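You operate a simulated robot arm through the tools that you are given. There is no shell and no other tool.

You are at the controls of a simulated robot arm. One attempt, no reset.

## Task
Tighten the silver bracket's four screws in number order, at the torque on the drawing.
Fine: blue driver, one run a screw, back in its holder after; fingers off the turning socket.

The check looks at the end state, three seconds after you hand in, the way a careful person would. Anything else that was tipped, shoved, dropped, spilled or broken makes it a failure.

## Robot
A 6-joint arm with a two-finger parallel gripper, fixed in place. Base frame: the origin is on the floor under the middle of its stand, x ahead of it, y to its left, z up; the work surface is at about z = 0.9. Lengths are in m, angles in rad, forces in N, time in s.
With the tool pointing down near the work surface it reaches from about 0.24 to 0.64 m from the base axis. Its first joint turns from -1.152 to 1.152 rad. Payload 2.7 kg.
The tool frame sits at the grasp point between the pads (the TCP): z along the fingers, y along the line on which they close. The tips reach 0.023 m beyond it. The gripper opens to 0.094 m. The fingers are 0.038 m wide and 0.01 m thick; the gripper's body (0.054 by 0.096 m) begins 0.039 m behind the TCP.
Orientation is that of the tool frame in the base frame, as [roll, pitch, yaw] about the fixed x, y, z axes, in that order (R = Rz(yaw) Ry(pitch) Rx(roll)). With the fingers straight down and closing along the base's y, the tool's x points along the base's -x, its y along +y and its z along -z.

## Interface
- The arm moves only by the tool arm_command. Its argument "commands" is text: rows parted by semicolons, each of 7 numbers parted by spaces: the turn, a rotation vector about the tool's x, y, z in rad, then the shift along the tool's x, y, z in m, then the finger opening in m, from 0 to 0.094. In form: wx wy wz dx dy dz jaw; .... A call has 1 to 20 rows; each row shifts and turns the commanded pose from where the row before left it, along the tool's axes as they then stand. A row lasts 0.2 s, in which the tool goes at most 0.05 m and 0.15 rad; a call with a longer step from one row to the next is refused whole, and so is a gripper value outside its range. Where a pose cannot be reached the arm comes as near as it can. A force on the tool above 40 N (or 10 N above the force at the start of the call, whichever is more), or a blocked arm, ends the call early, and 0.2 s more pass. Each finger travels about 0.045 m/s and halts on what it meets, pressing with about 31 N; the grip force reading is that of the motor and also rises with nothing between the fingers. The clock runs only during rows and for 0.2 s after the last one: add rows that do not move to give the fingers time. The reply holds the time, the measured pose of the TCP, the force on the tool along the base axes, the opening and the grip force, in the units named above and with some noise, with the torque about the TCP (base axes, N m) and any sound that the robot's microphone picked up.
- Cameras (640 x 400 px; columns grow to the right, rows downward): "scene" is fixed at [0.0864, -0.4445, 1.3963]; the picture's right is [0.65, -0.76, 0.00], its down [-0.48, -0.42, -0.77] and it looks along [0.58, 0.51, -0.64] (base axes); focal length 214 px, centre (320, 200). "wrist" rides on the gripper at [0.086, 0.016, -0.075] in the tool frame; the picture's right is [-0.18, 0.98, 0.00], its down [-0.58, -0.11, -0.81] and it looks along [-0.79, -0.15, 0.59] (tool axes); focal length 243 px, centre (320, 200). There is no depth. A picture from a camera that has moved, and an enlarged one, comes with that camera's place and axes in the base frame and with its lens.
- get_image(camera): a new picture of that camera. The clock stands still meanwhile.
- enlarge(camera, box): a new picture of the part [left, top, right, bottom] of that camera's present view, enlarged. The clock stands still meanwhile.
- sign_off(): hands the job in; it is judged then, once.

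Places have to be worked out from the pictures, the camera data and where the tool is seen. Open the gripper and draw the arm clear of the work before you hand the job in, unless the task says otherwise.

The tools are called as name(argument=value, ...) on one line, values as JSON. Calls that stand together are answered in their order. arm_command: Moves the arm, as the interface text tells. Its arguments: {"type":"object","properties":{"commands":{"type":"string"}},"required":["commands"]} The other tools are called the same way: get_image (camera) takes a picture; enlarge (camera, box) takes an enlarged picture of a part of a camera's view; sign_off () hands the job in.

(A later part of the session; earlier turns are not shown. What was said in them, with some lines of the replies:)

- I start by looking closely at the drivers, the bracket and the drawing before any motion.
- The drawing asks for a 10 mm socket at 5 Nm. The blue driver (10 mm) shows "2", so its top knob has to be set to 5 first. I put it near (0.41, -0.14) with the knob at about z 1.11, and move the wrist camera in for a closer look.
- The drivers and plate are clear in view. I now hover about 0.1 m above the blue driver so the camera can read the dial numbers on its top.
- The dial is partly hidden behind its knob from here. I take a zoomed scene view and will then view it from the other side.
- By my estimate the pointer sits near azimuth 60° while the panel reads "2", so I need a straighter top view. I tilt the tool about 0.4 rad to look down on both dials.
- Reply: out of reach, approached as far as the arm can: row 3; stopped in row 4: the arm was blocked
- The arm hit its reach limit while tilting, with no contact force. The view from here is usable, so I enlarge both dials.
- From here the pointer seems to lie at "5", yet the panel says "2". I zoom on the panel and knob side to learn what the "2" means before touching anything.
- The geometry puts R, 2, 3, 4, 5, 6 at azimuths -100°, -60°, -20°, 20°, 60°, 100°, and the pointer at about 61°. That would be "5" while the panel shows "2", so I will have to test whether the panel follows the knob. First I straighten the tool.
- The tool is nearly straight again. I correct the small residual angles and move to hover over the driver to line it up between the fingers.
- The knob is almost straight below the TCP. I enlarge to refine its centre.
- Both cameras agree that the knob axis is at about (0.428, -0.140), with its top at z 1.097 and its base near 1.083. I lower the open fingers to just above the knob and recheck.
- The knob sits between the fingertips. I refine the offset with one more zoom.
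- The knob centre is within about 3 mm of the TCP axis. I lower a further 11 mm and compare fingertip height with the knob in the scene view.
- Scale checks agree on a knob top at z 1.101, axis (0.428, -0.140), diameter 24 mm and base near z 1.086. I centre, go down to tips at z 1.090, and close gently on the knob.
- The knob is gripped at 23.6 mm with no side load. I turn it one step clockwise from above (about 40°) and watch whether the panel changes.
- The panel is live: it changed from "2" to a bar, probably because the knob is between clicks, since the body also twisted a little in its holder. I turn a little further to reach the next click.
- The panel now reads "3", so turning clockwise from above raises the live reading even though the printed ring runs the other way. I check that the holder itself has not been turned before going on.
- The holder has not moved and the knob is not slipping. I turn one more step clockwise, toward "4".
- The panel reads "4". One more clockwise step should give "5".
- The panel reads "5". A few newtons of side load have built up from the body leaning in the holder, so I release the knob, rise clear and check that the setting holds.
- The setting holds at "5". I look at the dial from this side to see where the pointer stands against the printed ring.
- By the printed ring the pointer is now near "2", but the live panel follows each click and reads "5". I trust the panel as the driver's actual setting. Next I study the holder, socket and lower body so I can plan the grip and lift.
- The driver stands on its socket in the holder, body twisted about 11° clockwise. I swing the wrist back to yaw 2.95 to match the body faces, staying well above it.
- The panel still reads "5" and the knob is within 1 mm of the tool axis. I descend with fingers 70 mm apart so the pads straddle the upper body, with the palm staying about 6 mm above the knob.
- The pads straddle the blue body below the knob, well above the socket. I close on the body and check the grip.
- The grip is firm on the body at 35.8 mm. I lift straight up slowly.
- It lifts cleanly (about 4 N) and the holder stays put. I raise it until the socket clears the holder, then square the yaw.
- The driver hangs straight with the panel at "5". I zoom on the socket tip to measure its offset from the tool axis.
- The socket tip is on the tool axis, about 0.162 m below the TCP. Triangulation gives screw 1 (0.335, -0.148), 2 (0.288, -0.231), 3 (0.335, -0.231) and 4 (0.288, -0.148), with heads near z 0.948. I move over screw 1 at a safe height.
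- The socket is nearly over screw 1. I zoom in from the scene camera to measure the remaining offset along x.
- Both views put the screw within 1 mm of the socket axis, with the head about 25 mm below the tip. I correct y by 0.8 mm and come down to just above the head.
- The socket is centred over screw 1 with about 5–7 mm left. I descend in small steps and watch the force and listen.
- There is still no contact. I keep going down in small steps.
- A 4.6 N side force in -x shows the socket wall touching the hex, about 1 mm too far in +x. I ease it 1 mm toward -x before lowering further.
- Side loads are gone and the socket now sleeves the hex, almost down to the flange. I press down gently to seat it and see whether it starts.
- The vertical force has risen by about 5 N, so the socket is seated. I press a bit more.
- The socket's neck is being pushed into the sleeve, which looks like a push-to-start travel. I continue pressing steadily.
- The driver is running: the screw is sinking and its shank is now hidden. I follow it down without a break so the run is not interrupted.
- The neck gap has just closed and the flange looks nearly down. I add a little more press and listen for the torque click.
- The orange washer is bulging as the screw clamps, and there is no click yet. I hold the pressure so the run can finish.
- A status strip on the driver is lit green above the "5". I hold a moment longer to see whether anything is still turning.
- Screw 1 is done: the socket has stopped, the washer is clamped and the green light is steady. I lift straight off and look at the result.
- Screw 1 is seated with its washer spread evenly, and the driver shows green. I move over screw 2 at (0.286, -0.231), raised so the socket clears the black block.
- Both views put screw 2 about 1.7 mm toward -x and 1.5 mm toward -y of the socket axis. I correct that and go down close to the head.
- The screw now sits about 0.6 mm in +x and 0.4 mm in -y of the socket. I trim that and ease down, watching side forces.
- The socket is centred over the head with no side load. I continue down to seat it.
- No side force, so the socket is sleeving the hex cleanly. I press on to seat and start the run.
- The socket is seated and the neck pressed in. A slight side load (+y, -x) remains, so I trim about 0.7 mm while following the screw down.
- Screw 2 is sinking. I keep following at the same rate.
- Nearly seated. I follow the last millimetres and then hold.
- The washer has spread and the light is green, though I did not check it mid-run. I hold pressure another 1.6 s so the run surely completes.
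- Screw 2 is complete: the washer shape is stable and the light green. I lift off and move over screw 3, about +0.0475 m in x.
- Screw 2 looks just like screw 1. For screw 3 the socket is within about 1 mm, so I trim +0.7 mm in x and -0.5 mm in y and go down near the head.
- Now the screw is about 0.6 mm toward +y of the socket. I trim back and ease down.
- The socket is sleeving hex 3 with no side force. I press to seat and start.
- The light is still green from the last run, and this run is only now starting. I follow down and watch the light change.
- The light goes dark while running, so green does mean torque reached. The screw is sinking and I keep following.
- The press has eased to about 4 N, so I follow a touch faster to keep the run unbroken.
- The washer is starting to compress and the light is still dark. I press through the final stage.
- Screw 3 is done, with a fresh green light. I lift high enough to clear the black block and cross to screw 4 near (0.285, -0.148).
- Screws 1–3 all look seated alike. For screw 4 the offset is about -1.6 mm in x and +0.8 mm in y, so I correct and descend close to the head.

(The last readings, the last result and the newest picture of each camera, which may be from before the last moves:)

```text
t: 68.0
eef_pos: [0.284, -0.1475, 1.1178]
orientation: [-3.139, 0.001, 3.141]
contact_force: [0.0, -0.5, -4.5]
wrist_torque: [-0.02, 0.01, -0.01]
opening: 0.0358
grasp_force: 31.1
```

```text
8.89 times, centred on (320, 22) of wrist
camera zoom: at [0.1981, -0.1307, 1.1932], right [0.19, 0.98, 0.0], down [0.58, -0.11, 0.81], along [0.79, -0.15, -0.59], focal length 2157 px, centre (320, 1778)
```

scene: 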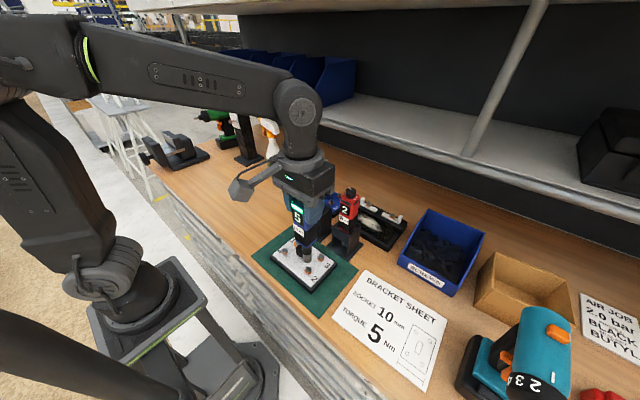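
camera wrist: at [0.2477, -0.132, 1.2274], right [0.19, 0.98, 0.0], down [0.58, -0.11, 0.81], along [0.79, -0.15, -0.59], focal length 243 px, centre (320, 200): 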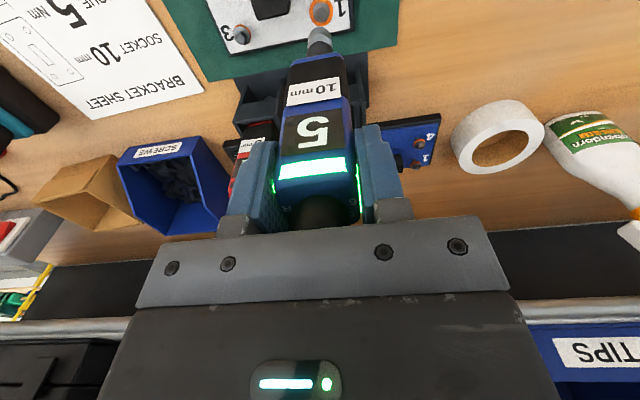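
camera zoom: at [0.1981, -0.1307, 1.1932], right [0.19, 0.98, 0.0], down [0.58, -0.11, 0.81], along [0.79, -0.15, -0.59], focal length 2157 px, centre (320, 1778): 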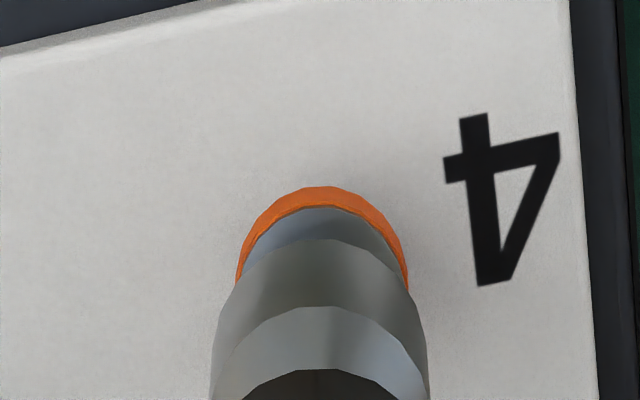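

Both cameras now say +0.9 mm in x and -0.5 mm in y. I trim and ease down.

arm_command(commands="0 0 0 -0.0009 -0.0005 0.003 0.02; 0 0 0 0 0 0.003 0.02; 0 0 0 0 0 0.002 0.02; 0 0 0 0 0 0.0005 0.02")

enlarge(camera="scene", box=[270, 230, 300, 260])

```text
t: 69.0
eef_pos: [0.2849, -0.1475, 1.1114]
orientation: [-3.14, 0.002, 3.14]
contact_force: [-0.1, -0.3, -4.5]
wrist_torque: [0.03, -0.01, -0.02]
opening: 0.0361
grasp_force: 30.3
```

```text
13.33 times, centred on (285, 245) of scene
camera zoom: at [0.0864, -0.4445, 1.3963], right [0.65, -0.76, 0.0], down [-0.48, -0.42, -0.77], along [0.58, 0.51, -0.64], focal length 2860 px, centre (787, -400)
```

zoom: 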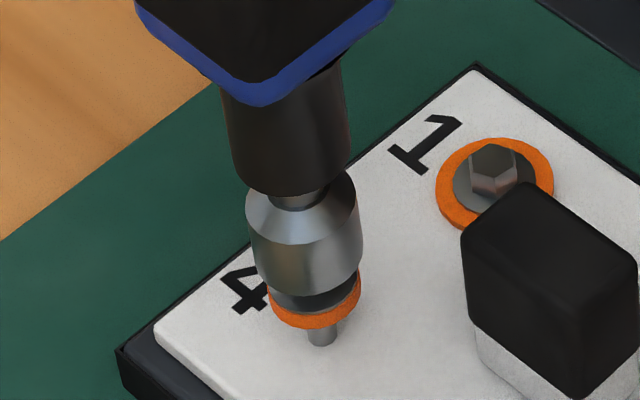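

Aligned. I continue down onto hex 4.

arm_command(commands="0 0 0 0 0 0.0015 0.02; 0 0 0 0 0 0.0015 0.02; 0 0 0 0 0 0.0015 0.02; 0 0 0 0 0 0.001 0.02")

```text
t: 70.0
eef_pos: [0.2869, -0.1487, 1.1051]
orientation: [-3.138, 0.002, 3.14]
contact_force: [-0.3, 0.0, -4.8]
wrist_torque: [0.02, 0.0, -0.01]
opening: 0.0358
grasp_force: 31.4
```

No side force. I press to seat and start the last run.

arm_command(commands="0 0 0 0 0 0.001 0.02; 0 0 0 0 0 0.001 0.02; 0 0 0 0 0 0.001 0.02")

enlarge(camera="scene", box=[270, 230, 300, 260])

```text
t: 70.8
eef_pos: [0.2853, -0.147, 1.1028]
orientation: [-3.14, 0.005, 3.139]
contact_force: [-0.3, 2.7, 2.0]
wrist_torque: [0.36, 0.08, 0.01]
opening: 0.0357
grasp_force: 30.3
```

```text
13.33 times, centred on (285, 245) of scene
camera zoom: at [0.0864, -0.4444, 1.3963], right [0.65, -0.76, 0.0], down [-0.48, -0.42, -0.77], along [0.58, 0.51, -0.64], focal length 2860 px, centre (787, -400)
```

zoom: 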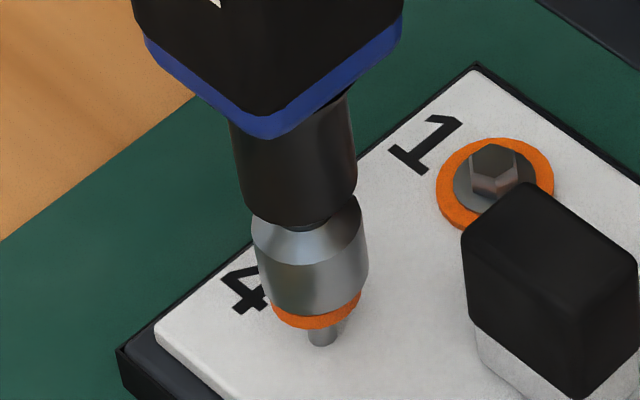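

Seated, with pressure about 6 N. I follow down at the same rate as before.

arm_command(commands="0 0 0 0 0.0003 0.001 0.02; 0 0 0 0 0 0.0012 0.02; 0 0 0 0 0 0.0012 0.02")

enlarge(camera="scene", box=[270, 230, 300, 260])

```text
t: 71.6
eef_pos: [0.2863, -0.1471, 1.0985]
orientation: [-3.139, 0.004, 3.139]
contact_force: [1.4, 1.2, 0.1]
wrist_torque: [0.15, -0.12, 0.04]
opening: 0.0358
grasp_force: 31.2
```

```text
13.33 times, centred on (285, 245) of scene
camera zoom: at [0.0864, -0.4444, 1.3963], right [0.65, -0.76, 0.0], down [-0.48, -0.42, -0.77], along [0.58, 0.51, -0.64], focal length 2860 px, centre (787, -400)
```

zoom: 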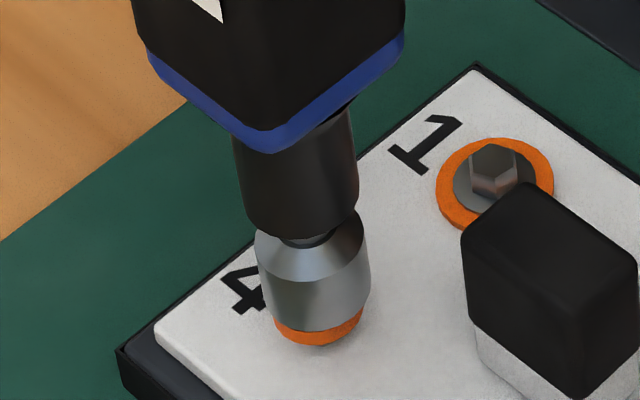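

arm_command(commands="0 0 0 0 0 0.0014 0.02; 0 0 0 0 0 0.0013 0.02; 0 0 0 0 0 0.0012 0.02")

enlarge(camera="scene", box=[270, 230, 300, 260])

```text
t: 72.4
eef_pos: [0.2871, -0.1481, 1.0939]
orientation: [-3.137, 0.002, 3.139]
contact_force: [0.8, -2.7, 0.9]
wrist_torque: [-0.29, -0.09, 0.01]
opening: 0.0362
grasp_force: 30.7
```

```text
13.33 times, centred on (285, 245) of scene
camera zoom: at [0.0864, -0.4445, 1.3963], right [0.65, -0.76, 0.0], down [-0.48, -0.42, -0.77], along [0.58, 0.51, -0.64], focal length 2860 px, centre (787, -400)
```

zoom: 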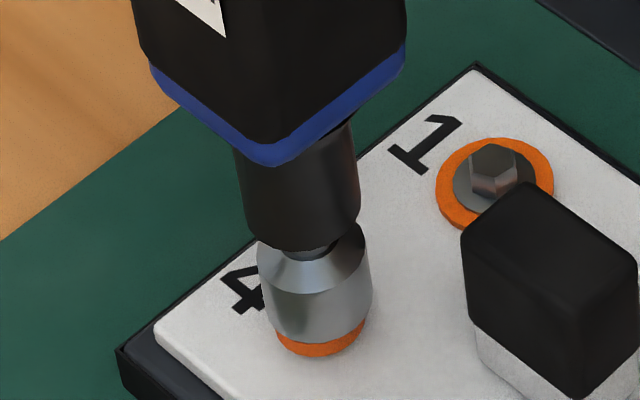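

Screw 4 is sinking steadily, so I keep following.

arm_command(commands="0 0 0 0 0 0.0013 0.02; 0 0 0 0 0 0.0013 0.02; 0 0 0 0 0 0.0012 0.02")

enlarge(camera="scene", box=[270, 230, 300, 260])

```text
t: 73.2
eef_pos: [0.2837, -0.1485, 1.0896]
orientation: [-3.14, 0.005, 3.14]
contact_force: [2.7, -0.3, -0.1]
wrist_torque: [-0.07, -0.32, -0.05]
opening: 0.0359
grasp_force: 31.3
```

```text
13.33 times, centred on (285, 245) of scene
camera zoom: at [0.0864, -0.4445, 1.3963], right [0.65, -0.76, 0.0], down [-0.48, -0.42, -0.77], along [0.58, 0.51, -0.64], focal length 2860 px, centre (787, -400)
```

zoom: 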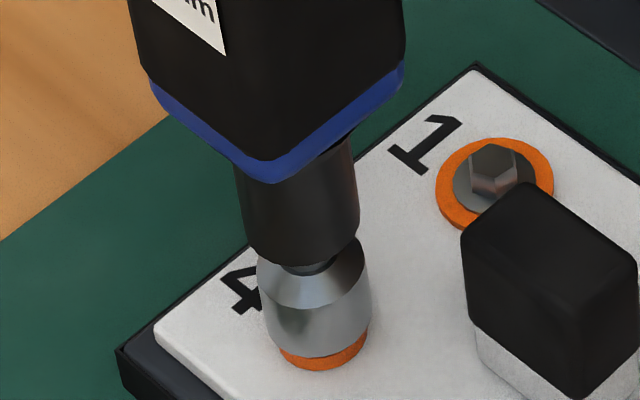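

arm_command(commands="0 0 0 0 0 0.0016 0.02; 0 0 0 0 0 0.0013 0.02; 0 0 0 0 0 0.0012 0.02")

enlarge(camera="scene", box=[270, 230, 300, 260])

enlarge(camera="scene", box=[260, 170, 320, 230])

```text
t: 74.0
eef_pos: [0.2854, -0.1491, 1.0866]
orientation: [-3.137, 0.001, 3.14]
contact_force: [1.6, 0.1, 2.8]
wrist_torque: [0.05, -0.1, 0.02]
opening: 0.036
grasp_force: 30.6
```

```text
13.33 times, centred on (285, 245) of scene
camera zoom: at [0.0864, -0.4444, 1.3963], right [0.65, -0.76, 0.0], down [-0.48, -0.42, -0.77], along [0.58, 0.51, -0.64], focal length 2860 px, centre (787, -400)
```

zoom: 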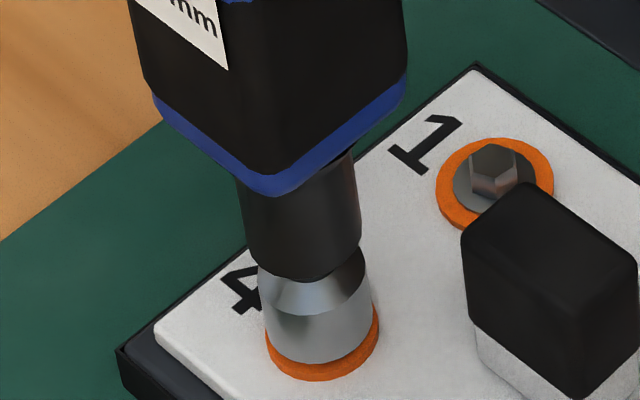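

```text
6.67 times, centred on (290, 200) of scene
camera zoom: at [0.0864, -0.4444, 1.3963], right [0.65, -0.76, 0.0], down [-0.48, -0.42, -0.77], along [0.58, 0.51, -0.64], focal length 1430 px, centre (520, 200)
```

zoom: 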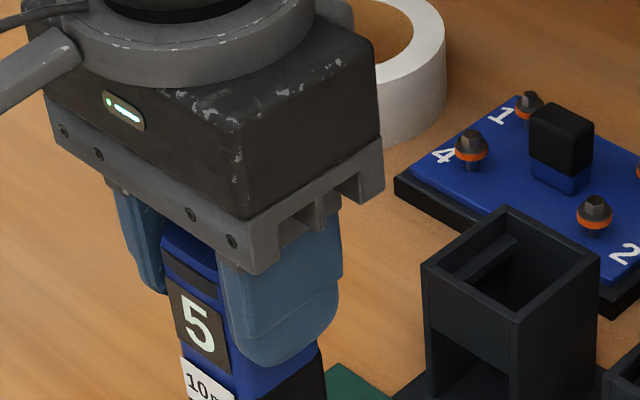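

The washer is compressing and the light is still dark. I press through the last stage.

arm_command(commands="0 0 0 0 0 0.001 0.02; 0 0 0 0 0 0.0006 0.02; 0 0 0 0 0 0.0004 0.02; 0 0 0 0 0 0 0.02")

enlarge(camera="scene", box=[270, 230, 300, 260])

enlarge(camera="scene", box=[260, 170, 320, 230])

```text
t: 75.0
eef_pos: [0.2856, -0.1489, 1.0847]
orientation: [-3.14, 0.001, 3.14]
contact_force: [0.8, 3.4, 2.6]
wrist_torque: [0.51, -0.11, 0.03]
opening: 0.0356
grasp_force: 31.2
```

```text
13.33 times, centred on (285, 245) of scene
camera zoom: at [0.0864, -0.4444, 1.3963], right [0.65, -0.76, 0.0], down [-0.48, -0.42, -0.77], along [0.58, 0.51, -0.64], focal length 2860 px, centre (787, -400)
```

zoom: 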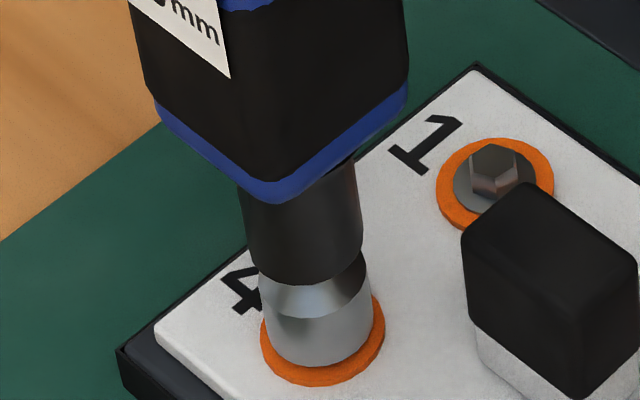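

```text
6.67 times, centred on (290, 200) of scene
camera zoom: at [0.0864, -0.4444, 1.3963], right [0.65, -0.76, 0.0], down [-0.48, -0.42, -0.77], along [0.58, 0.51, -0.64], focal length 1430 px, centre (520, 200)
```

zoom: 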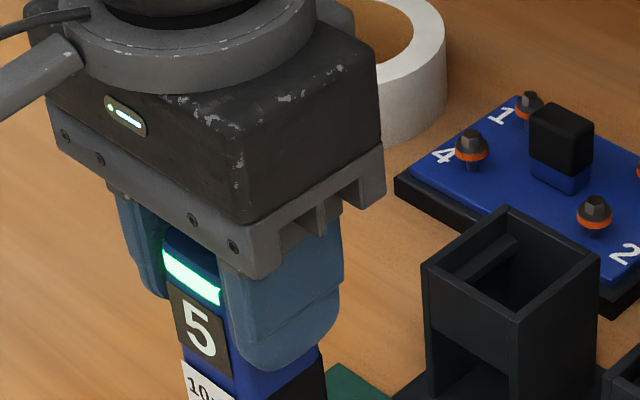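

All four are done, with a green light on the last. I lift well clear and carry the driver back over its holder.

arm_command(commands="0 0 0 0 0 -0.004 0.02; 0 0 0 0 0 -0.008 0.02; 0 0 0 0 0 -0.012 0.02; 0 0 0 0 0 -0.02 0.02; 0 0 0 0 0 -0.024 0.02; 0 0 0 0 0 -0.024 0.02; 0 0 0 0 0 -0.023 0.02; 0 0 0 -0.0285 0.0016 0 0.02; 0 0 0 -0.0285 0.0016 0 0.02; 0 0 0 -0.0285 0.0016 0 0.02; 0 0 0 -0.0285 0.0016 0 0.02; 0 0 0 -0.0285 0.0016 0 0.02; 0 0 0 0 0 0 0.02; 0 0 0 0 0 0 0.02")

get_image(camera="scene")

enlarge(camera="scene", box=[290, 150, 350, 240])

enlarge(camera="wrist", box=[260, 0, 380, 90])

enlarge(camera="scene", box=[265, 225, 345, 305])

```text
t: 78.0
eef_pos: [0.4283, -0.1407, 1.1998]
orientation: [-3.141, 0.003, 3.14]
contact_force: [-0.4, -0.3, -4.1]
wrist_torque: [0.0, -0.02, 0.01]
opening: 0.0357
grasp_force: 30.9
```

```text
taken
```

scene: 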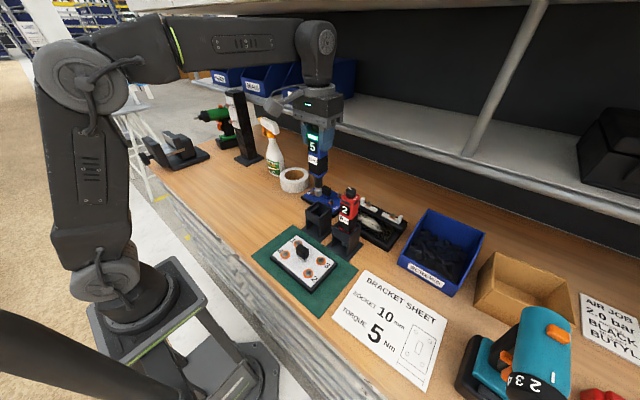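

```text
4.44 times, centred on (320, 195) of scene
camera zoom: at [0.0864, -0.4445, 1.3963], right [0.65, -0.76, 0.0], down [-0.48, -0.42, -0.77], along [0.58, 0.51, -0.64], focal length 953 px, centre (320, 222)
```

zoom: 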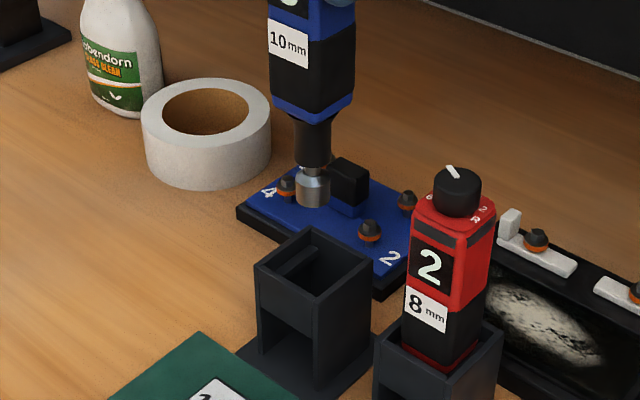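

```text
4.44 times, centred on (320, 45) of wrist
camera zoom: at [0.3412, -0.1241, 1.2749], right [0.19, 0.98, 0.0], down [0.58, -0.11, 0.81], along [0.79, -0.15, -0.59], focal length 1078 px, centre (320, 889)
```

zoom: 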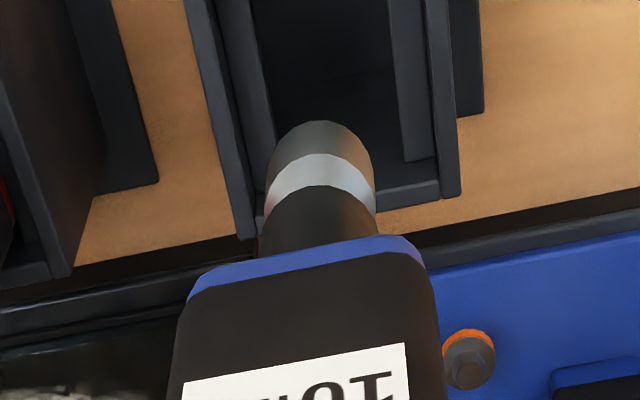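

```text
5.00 times, centred on (305, 265) of scene
camera zoom: at [0.0864, -0.4445, 1.3963], right [0.65, -0.76, 0.0], down [-0.48, -0.42, -0.77], along [0.58, 0.51, -0.64], focal length 1072 px, centre (395, -125)
```

zoom: 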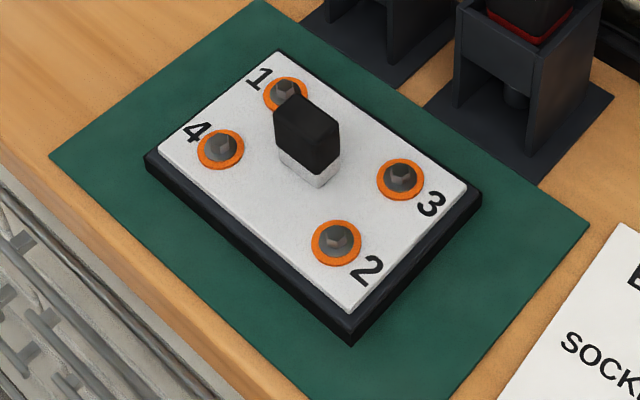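

All four washers look the same. Over the holder, the original grasp spot is 0.9 mm further in +x and 0.4 mm in +y; I correct and lower until the socket tip is at the rim, then check.

arm_command(commands="0 0 0 -0.0009 0.0004 0.01 0.02; 0 0 0 0 0 0.015 0.02; 0 0 0 0 0 0.015 0.02; 0 0 0 0 0 0 0.02")

enlarge(camera="scene", box=[290, 170, 350, 240])

enlarge(camera="wrist", box=[260, 0, 380, 90])

```text
t: 79.0
eef_pos: [0.4285, -0.1413, 1.1595]
orientation: [-3.141, 0.001, 3.141]
contact_force: [0.5, 0.7, -3.6]
wrist_torque: [0.02, 0.0, -0.01]
opening: 0.0358
grasp_force: 31.7
```

```text
5.71 times, centred on (320, 205) of scene
camera zoom: at [0.0864, -0.4445, 1.3963], right [0.65, -0.76, 0.0], down [-0.48, -0.42, -0.77], along [0.58, 0.51, -0.64], focal length 1226 px, centre (320, 171)
```

zoom: 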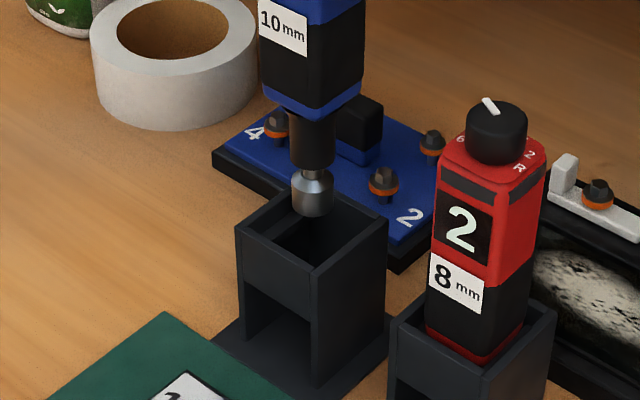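

```text
4.44 times, centred on (320, 45) of wrist
camera zoom: at [0.3429, -0.1235, 1.2332], right [0.19, 0.98, 0.0], down [0.58, -0.11, 0.81], along [0.79, -0.15, -0.59], focal length 1078 px, centre (320, 889)
```

zoom: 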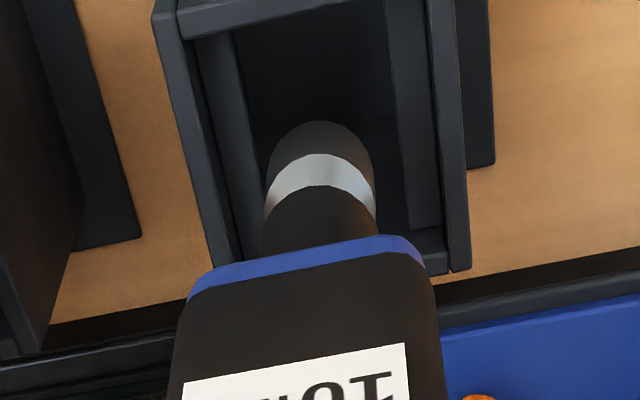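

The socket is centred between the holder's inner rails. I lower until the body is just above the rim.

arm_command(commands="0 0 0 0 0 0.015 0.02; 0 0 0 0 0 0.02 0.02; 0 0 0 0 0 0.02 0.02; 0 0 0 0 0 0.015 0.02; 0 0 0 0 0 0 0.02")

enlarge(camera="scene", box=[290, 170, 350, 240])

enlarge(camera="wrist", box=[260, 0, 380, 90])

```text
t: 80.2
eef_pos: [0.4301, -0.1414, 1.0885]
orientation: [-3.14, 0.001, 3.14]
contact_force: [0.4, -0.6, -3.7]
wrist_torque: [0.02, 0.01, 0.0]
opening: 0.0358
grasp_force: 31.2
```

```text
5.71 times, centred on (320, 205) of scene
camera zoom: at [0.0864, -0.4445, 1.3963], right [0.65, -0.76, 0.0], down [-0.48, -0.42, -0.77], along [0.58, 0.51, -0.64], focal length 1226 px, centre (320, 171)
```

zoom: 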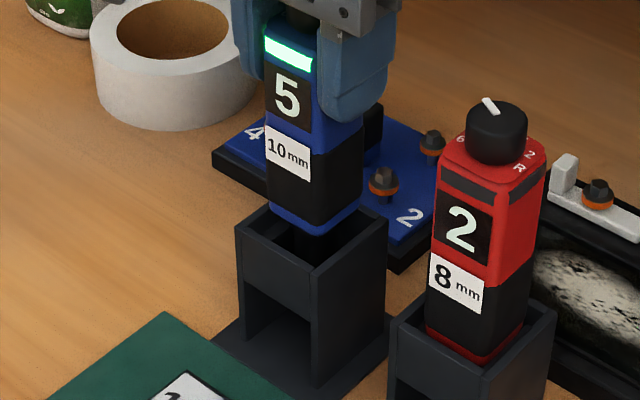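

```text
4.44 times, centred on (320, 45) of wrist
camera zoom: at [0.3434, -0.1245, 1.1636], right [0.19, 0.98, 0.0], down [0.58, -0.11, 0.81], along [0.79, -0.15, -0.59], focal length 1078 px, centre (320, 889)
```

zoom: 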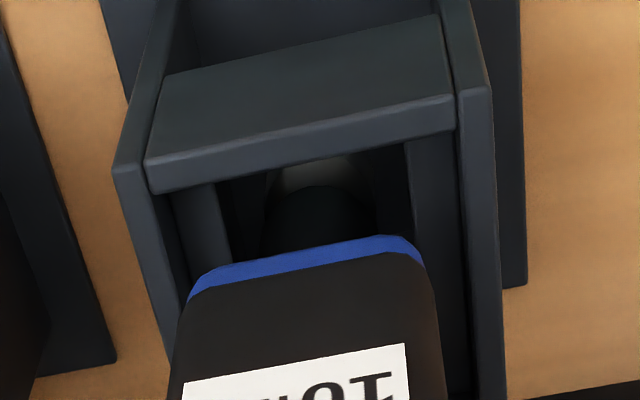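

The body is about 1 mm too far in +x and -y relative to the holder. I correct and lower further, watching side forces.

arm_command(commands="0 0 0 0.001 0.0009 0.003 0.02; 0 0 0 0 0 0.005 0.02; 0 0 0 0 0 0.004 0.02; 0 0 0 0 0 0 0.02")

enlarge(camera="scene", box=[295, 190, 345, 240])

enlarge(camera="wrist", box=[260, 0, 380, 90])

```text
t: 81.2
eef_pos: [0.4277, -0.1396, 1.0767]
orientation: [-3.14, 0.002, 3.138]
contact_force: [-0.1, 0.4, -4.2]
wrist_torque: [0.01, 0.0, 0.0]
opening: 0.0355
grasp_force: 31.0
```

```text
8.00 times, centred on (320, 215) of scene
camera zoom: at [0.0864, -0.4445, 1.3963], right [0.65, -0.76, 0.0], down [-0.48, -0.42, -0.77], along [0.58, 0.51, -0.64], focal length 1716 px, centre (320, 80)
```

zoom: 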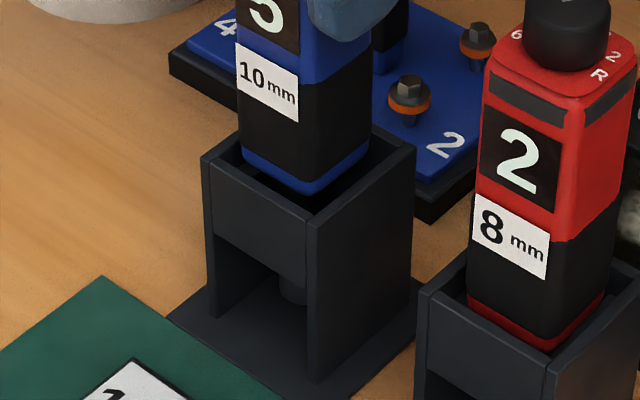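

```text
4.44 times, centred on (320, 45) of wrist
camera zoom: at [0.3415, -0.1225, 1.1518], right [0.19, 0.98, 0.0], down [0.58, -0.11, 0.81], along [0.79, -0.15, -0.59], focal length 1078 px, centre (320, 889)
```

zoom: 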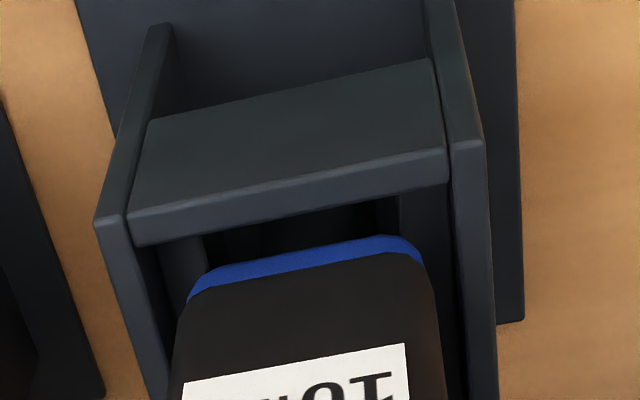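

The body is at the rim with clearance on all sides. I lower the last 8 mm gently and watch for the weight to transfer.

arm_command(commands="0 0 0 0 0 0.002 0.02; 0 0 0 0 0 0.002 0.02; 0 0 0 0 0 0.0015 0.02; 0 0 0 0 0 0.001 0.02; 0 0 0 0 0 0 0.02")

```text
t: 82.4
eef_pos: [0.427, -0.1396, 1.0721]
orientation: [-3.14, 0.002, 3.14]
contact_force: [1.2, -0.5, -4.9]
wrist_torque: [-0.04, 0.01, 0.0]
opening: 0.0359
grasp_force: 30.7
```

arm_command(commands="0 0 0 0 0 0.001 0.02; 0 0 0 0 0 0.001 0.02; 0 0 0 0 0 0.001 0.02; 0 0 0 0 0 0 0.02")

enlarge(camera="scene", box=[295, 190, 345, 240])

```text
t: 83.4
eef_pos: [0.4276, -0.1387, 1.068]
orientation: [-3.139, 0.002, -3.141]
contact_force: [0.0, 0.3, -3.3]
wrist_torque: [0.08, 0.01, 0.02]
opening: 0.0356
grasp_force: 30.7
```

```text
8.00 times, centred on (320, 215) of scene
camera zoom: at [0.0864, -0.4444, 1.3963], right [0.65, -0.76, 0.0], down [-0.48, -0.42, -0.77], along [0.58, 0.51, -0.64], focal length 1716 px, centre (320, 80)
```

zoom: 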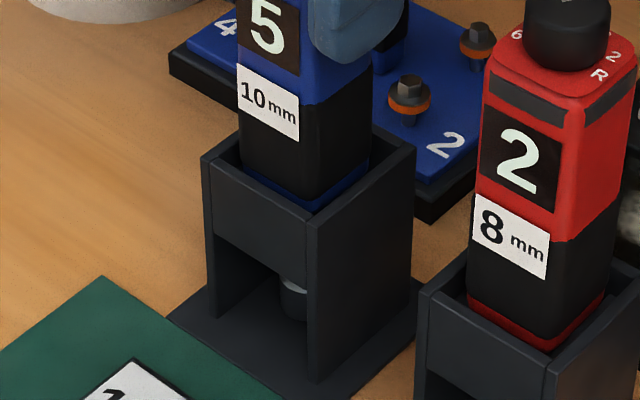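

The force is starting to ease (-3.3 N). I lower slightly more to confirm it rests before letting go.

arm_command(commands="0 0 0 0 0 0.0008 0.02; 0 0 0 0 0 0.0005 0.02; 0 0 0 0 0 0 0.02")

```text
t: 84.2
eef_pos: [0.4277, -0.1389, 1.0681]
orientation: [-3.139, 0.006, 3.139]
contact_force: [-3.3, 1.1, 12.4]
wrist_torque: [0.35, 0.54, 0.04]
opening: 0.0359
grasp_force: 31.3
```

It is resting firmly in the holder. I ease back to unload, then open the fingers gently.

arm_command(commands="0 0 0 0 0 -0.001 0.02; 0 0 0 0 0 0 0.02")

```text
t: 84.8
eef_pos: [0.4281, -0.1394, 1.0686]
orientation: [-3.139, 0.003, 3.138]
contact_force: [-2.2, -0.7, 13.7]
wrist_torque: [0.21, 0.21, 0.07]
opening: 0.0359
grasp_force: 31.0
```

arm_command(commands="0 0 0 0 0 -0.0008 0.02; 0 0 0 0 0 0 0.02")

enlarge(camera="scene", box=[290, 165, 350, 240])

```text
t: 85.4
eef_pos: [0.4289, -0.1408, 1.069]
orientation: [-3.138, 0.004, 3.139]
contact_force: [1.3, -5.6, 6.7]
wrist_torque: [-0.31, -0.26, -0.05]
opening: 0.0361
grasp_force: 30.8
```

```text
5.33 times, centred on (320, 202) of scene
camera zoom: at [0.0863, -0.4446, 1.3963], right [0.65, -0.76, 0.0], down [-0.48, -0.42, -0.77], along [0.58, 0.51, -0.64], focal length 1144 px, centre (320, 187)
```

zoom: 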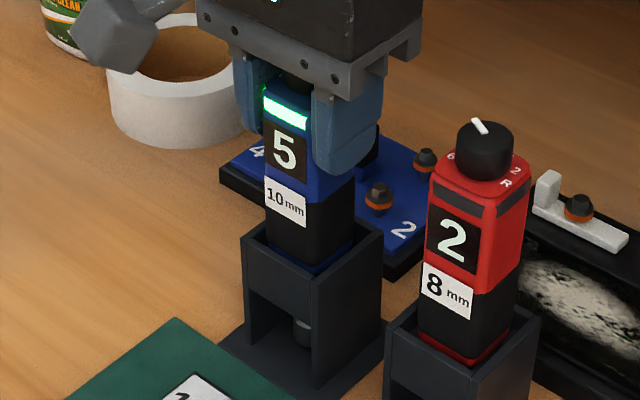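

Still about 11 N of press, and the light remains green, so no new run started. I relieve a little more.

arm_command(commands="0 0 0 0 0 -0.0006 0.02; 0 0 0 0 0 0 0.02; 0 0 0 0 0 0 0.02")

```text
t: 86.2
eef_pos: [0.427, -0.1385, 1.069]
orientation: [-3.139, 0.001, 3.14]
contact_force: [0.8, -0.9, -3.3]
wrist_torque: [-0.05, -0.1, -0.02]
opening: 0.0361
grasp_force: 30.6
```

The load is nearly neutral and the driver sits on its seat. I open the fingers and check.

arm_command(commands="0 0 0 0 0 0 0.038; 0 0 0 0 0 0 0.045; 0 0 0 0 0 0 0.06; 0 0 0 0 0 0 0.07; 0 0 0 0 0 0 0.07")

enlarge(camera="scene", box=[290, 165, 350, 240])

get_image(camera="wrist")

```text
t: 87.4
eef_pos: [0.4268, -0.1388, 1.0706]
orientation: [-3.141, 0.001, 3.139]
contact_force: [1.0, 0.4, 0.1]
wrist_torque: [0.0, 0.03, 0.0]
opening: 0.07
grasp_force: 0.1
```

```text
5.33 times, centred on (320, 202) of scene
camera zoom: at [0.0864, -0.4445, 1.3963], right [0.65, -0.76, 0.0], down [-0.48, -0.42, -0.77], along [0.58, 0.51, -0.64], focal length 1144 px, centre (320, 187)
```

zoom: 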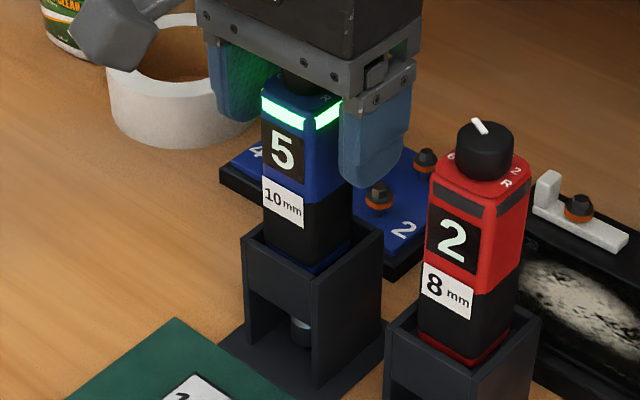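

```text
taken
camera wrist: at [0.341, -0.1224, 1.1441], right [0.19, 0.98, 0.0], down [0.58, -0.11, 0.81], along [0.79, -0.15, -0.59], focal length 243 px, centre (320, 200)
```

wrist: 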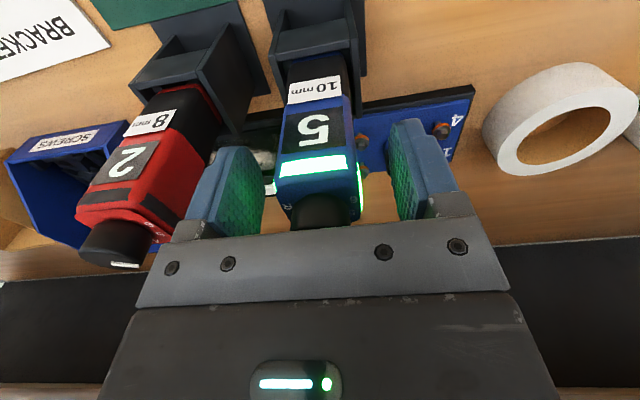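

The driver stands freely in its holder, reading 5 with the green light. I rise straight up, clear of it.

arm_command(commands="0 0 0 0 0 -0.005 0.07; 0 0 0 0 0 -0.01 0.07; 0 0 0 0 0 -0.015 0.07; 0 0 0 0 0 -0.02 0.07; 0 0 0 0 0 -0.025 0.07; 0 0 0 0 0 -0.03 0.07; 0 0 0 0 0 -0.03 0.07; 0 0 0 0 0 -0.03 0.07; 0 0 0 0 0 0 0.07")

enlarge(camera="scene", box=[290, 165, 350, 240])

get_image(camera="scene")

get_image(camera="wrist")

```text
t: 89.4
eef_pos: [0.4286, -0.141, 1.2336]
orientation: [-3.14, -0.001, 3.14]
contact_force: [-1.0, -0.5, 0.5]
wrist_torque: [0.01, 0.01, 0.04]
opening: 0.0699
grasp_force: 0.0
```

```text
5.33 times, centred on (320, 202) of scene
camera zoom: at [0.0863, -0.4444, 1.3963], right [0.65, -0.76, 0.0], down [-0.48, -0.42, -0.77], along [0.58, 0.51, -0.64], focal length 1144 px, centre (320, 187)
```

zoom: 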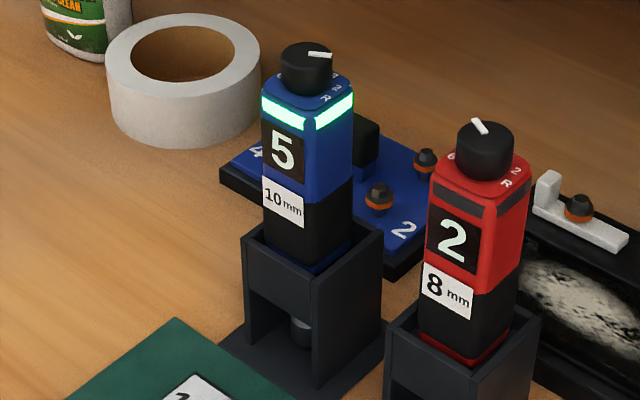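

```text
taken
```

scene: 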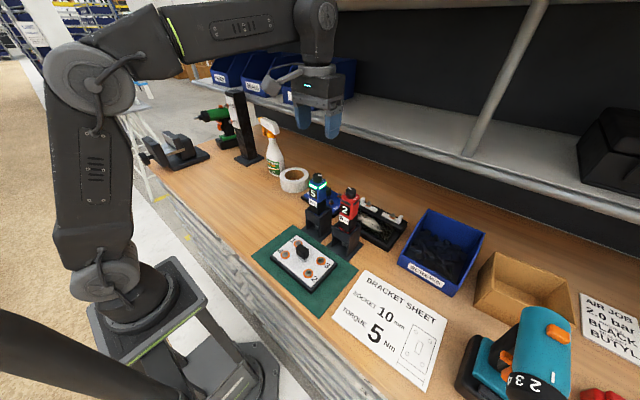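

```text
taken
camera wrist: at [0.342, -0.1229, 1.308], right [0.19, 0.98, 0.0], down [0.58, -0.11, 0.81], along [0.79, -0.15, -0.59], focal length 243 px, centre (320, 200)
```

wrist: 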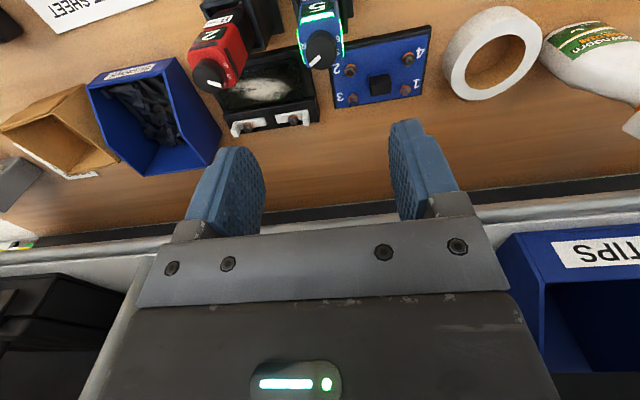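

The blue driver sits upright and seated like before, and everything else looks undisturbed. I draw the arm back up to its starting area.

arm_command(commands="0 0 0 0 0 -0.03 0.07; 0 0 0 0 0 -0.03 0.07; 0 0 0 0 0 -0.03 0.094; 0 0 0 0.03 0.01 0 0.094; 0 0 0 0.03 0.01 0 0.094; 0 0 0 0.03 0.01 0 0.094; 0 0 0 0.03 0.01 0 0.094; 0 0 0 0.03 0.009 0 0.094; 0 0 0 0 0 0 0.094; 0 0 0 0 0 0 0.094")

enlarge(camera="scene", box=[265, 225, 345, 305])

get_image(camera="scene")

enlarge(camera="wrist", box=[200, 0, 400, 160])

```text
t: 90.0
eef_pos: [0.4005, -0.1334, 1.2366]
orientation: [3.1, -0.2, -3.141]
contact_force: [0.8, 0.7, -0.3]
wrist_torque: [0.0, 0.0, 0.0]
opening: 0.0897
grasp_force: 0.1
out of reach, approached as far as the arm can: row 3
stopped in row 3: the arm was blocked; the commanded pose is now the measured one
```

```text
5.00 times, centred on (305, 265) of scene
camera zoom: at [0.0788, -0.4434, 1.3971], right [0.65, -0.76, 0.0], down [-0.48, -0.42, -0.77], along [0.59, 0.5, -0.63], focal length 1072 px, centre (395, -125)
```

zoom: 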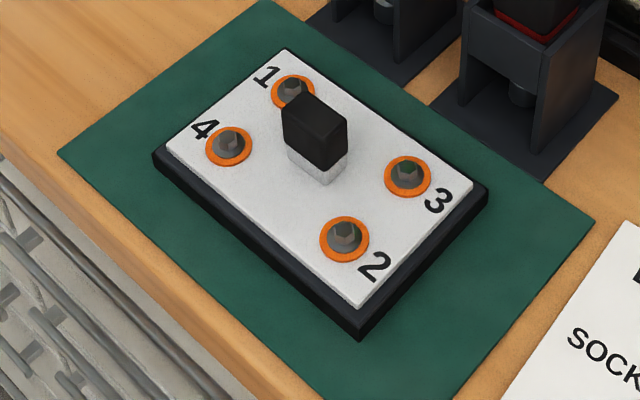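

```text
taken
```

scene: 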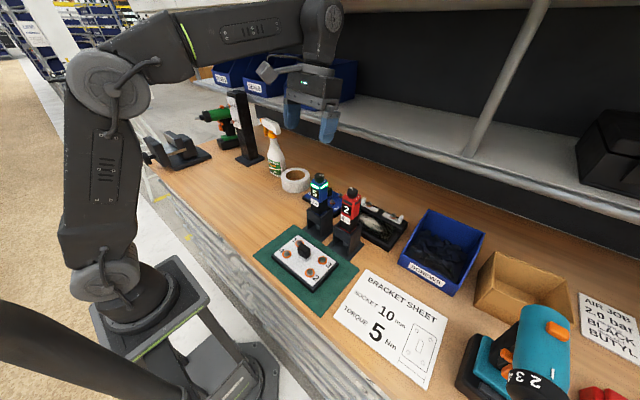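

```text
2.50 times, centred on (300, 80) of wrist
camera zoom: at [0.3303, -0.1201, 1.3274], right [0.19, 0.98, 0.0], down [0.73, -0.14, 0.67], along [0.66, -0.12, -0.74], focal length 606 px, centre (370, 500)
```

zoom: 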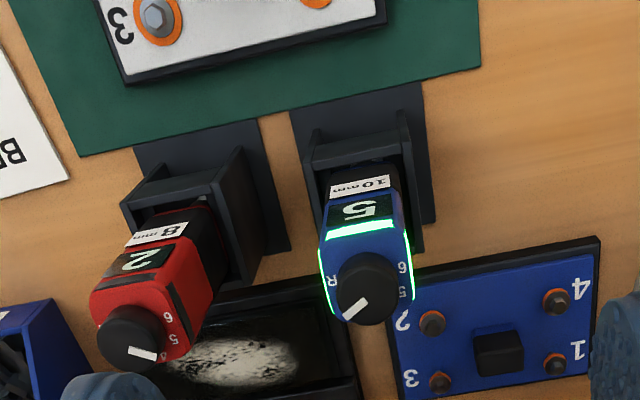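

The lift there ran into the reach limit and tilted the tool slightly, with nothing touched. I straighten and retreat toward the base first, then rise.

arm_command(commands="0.02 -0.1 0 0.01 0 0 0.094; 0.02 -0.1 0 0.01 0 0 0.094; 0 0 0 0.02 0.005 0 0.094; 0 0 0 0.025 0.01 0 0.094; 0 0 0 0.025 0.01 0 0.094; 0 0 0 0 0 0 0.094")

get_image(camera="scene")

```text
t: 91.4
eef_pos: [0.3211, -0.1086, 1.2359]
orientation: [3.14, -0.005, 3.138]
contact_force: [0.2, -0.2, -0.4]
wrist_torque: [0.04, 0.0, -0.01]
opening: 0.094
grasp_force: 0.0
```

```text
taken
```

scene: 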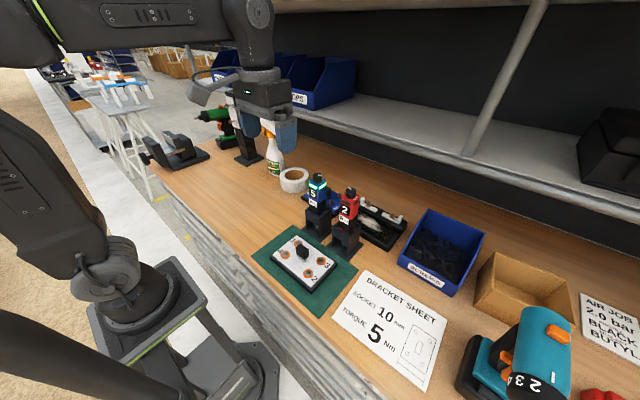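

The tool is straight and clear. I continue back and up to the starting pose, then make a last check.

arm_command(commands="0 0 0 0.014 0.005 -0.02 0.094; 0 0 0 0.014 0.005 -0.02 0.094; 0 0 0 0.014 0.005 -0.02 0.094; 0 0 0 0 0 -0.02 0.094; 0 0 0 0 0 0 0.094")

get_image(camera="scene")

enlarge(camera="scene", box=[240, 150, 400, 250])

enlarge(camera="scene", box=[265, 225, 345, 305])

get_image(camera="wrist")

```text
t: 92.6
eef_pos: [0.28, -0.0947, 1.316]
orientation: [3.141, -0.003, 3.141]
contact_force: [0.0, -0.4, 0.9]
wrist_torque: [0.01, 0.01, -0.02]
opening: 0.0941
grasp_force: 0.1
```

```text
taken
```

scene: 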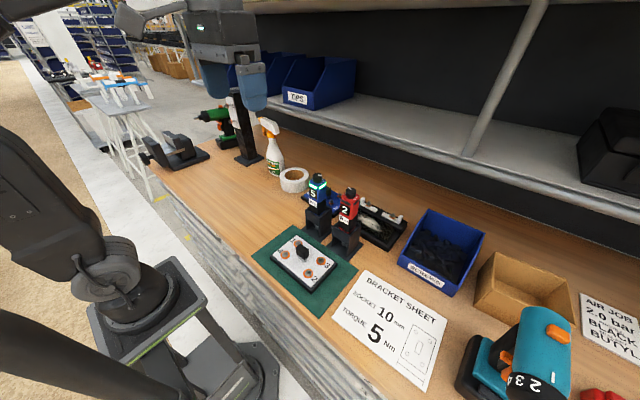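

```text
4.00 times, centred on (320, 200) of scene
camera zoom: at [0.0864, -0.4445, 1.3963], right [0.65, -0.76, 0.0], down [-0.48, -0.42, -0.77], along [0.58, 0.51, -0.64], focal length 858 px, centre (320, 200)
```

zoom: 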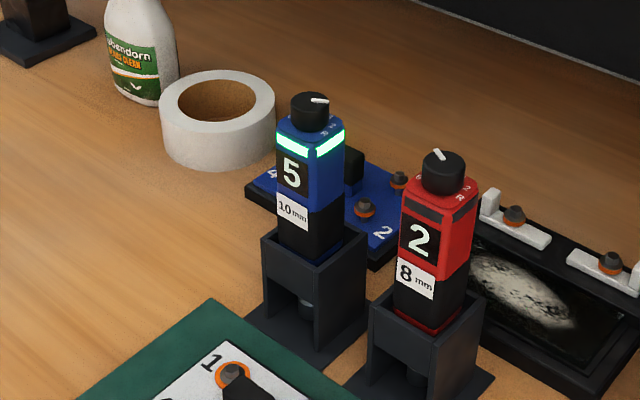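

```text
5.00 times, centred on (305, 265) of scene
camera zoom: at [0.0864, -0.4445, 1.3963], right [0.65, -0.76, 0.0], down [-0.48, -0.42, -0.77], along [0.58, 0.51, -0.64], focal length 1072 px, centre (395, -125)
```

zoom: 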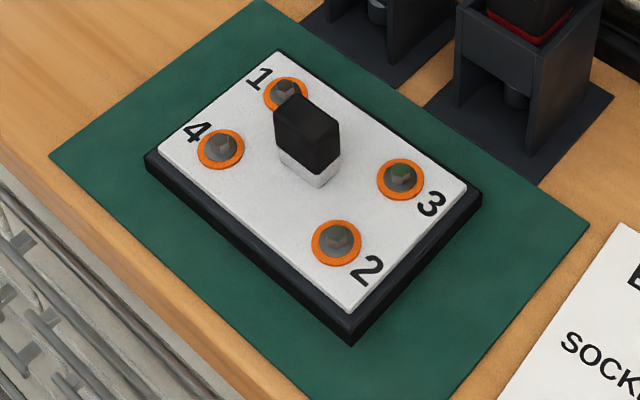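

```text
taken
camera wrist: at [0.1932, -0.0786, 1.3916], right [0.19, 0.98, 0.0], down [0.58, -0.11, 0.8], along [0.79, -0.15, -0.59], focal length 243 px, centre (320, 200)
```

wrist: 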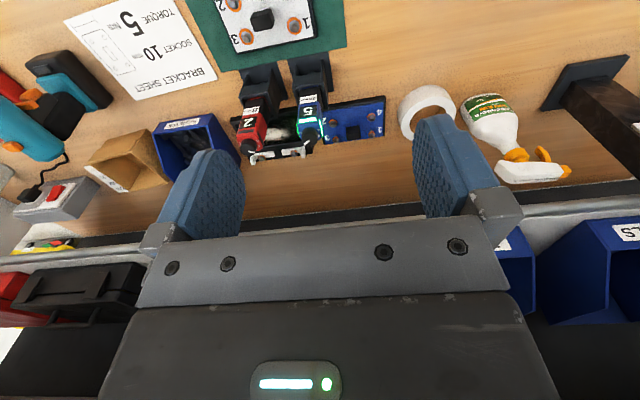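

All four screws look seated and nothing else has moved. I take one closer look at the screw heads before handing in.

enlarge(camera="scene", box=[275, 235, 330, 285])

enlarge(camera="wrist", box=[215, 0, 325, 60])

```text
8.00 times, centred on (302, 260) of scene
camera zoom: at [0.0864, -0.4445, 1.3963], right [0.65, -0.76, 0.0], down [-0.48, -0.42, -0.77], along [0.58, 0.51, -0.64], focal length 1716 px, centre (460, -280)
```

zoom: 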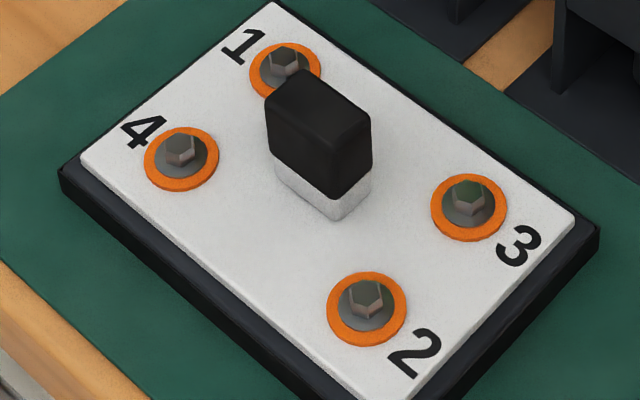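

```text
5.82 times, centred on (270, 30) of wrist
camera zoom: at [0.1932, -0.0786, 1.3916], right [0.19, 0.98, 0.0], down [0.58, -0.11, 0.8], along [0.79, -0.15, -0.59], focal length 1412 px, centre (611, 1189)
```

zoom: 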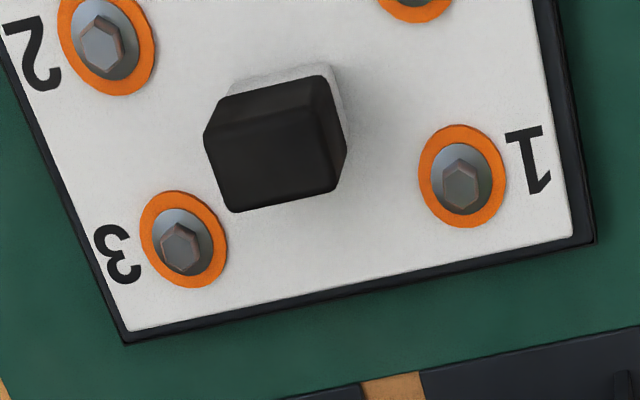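

The four screws sit flat with evenly spread washers, the blue driver is back in its holder reading 5 with a green light, and the arm is clear with the gripper open. I hand in the job.

sign_off()

```text
The job is handed in.
```

I tightened the silver bracket's four screws in order 1, 2, 3, 4 with the blue 10 mm driver set to 5 Nm, and handed the job in. I don't have the check's result.

- **Runs:** Each screw had one run. All four ended with the driver's green light on and the orange washer spread evenly under the head. The driver's light goes dark while it runs and turns green when it stops. I took green to mean torque reached.
- **Torque setting:** The driver started at "2" on its display, so I turned its knob until the display read "5". The numbers printed around the knob don't agree with the display; the pointer now sits at the printed "2". I went by the display because it changed with each click. The arm's own sensors showed no clear torque reading, so 5 Nm rests on that display and the green light.
- **Driver:** It is back upright in its holder, still reading 5. My fingers held only the upper body, never the socket. Setting it down, I briefly pressed it about 17 N into the holder; the light stayed green, so no extra run started.
- **Surroundings:** Nothing else looks moved or tipped in the final pictures. The gripper is open and the arm is back near its starting position. The arm hit its reach limit twice during the job, with no contact force either time.
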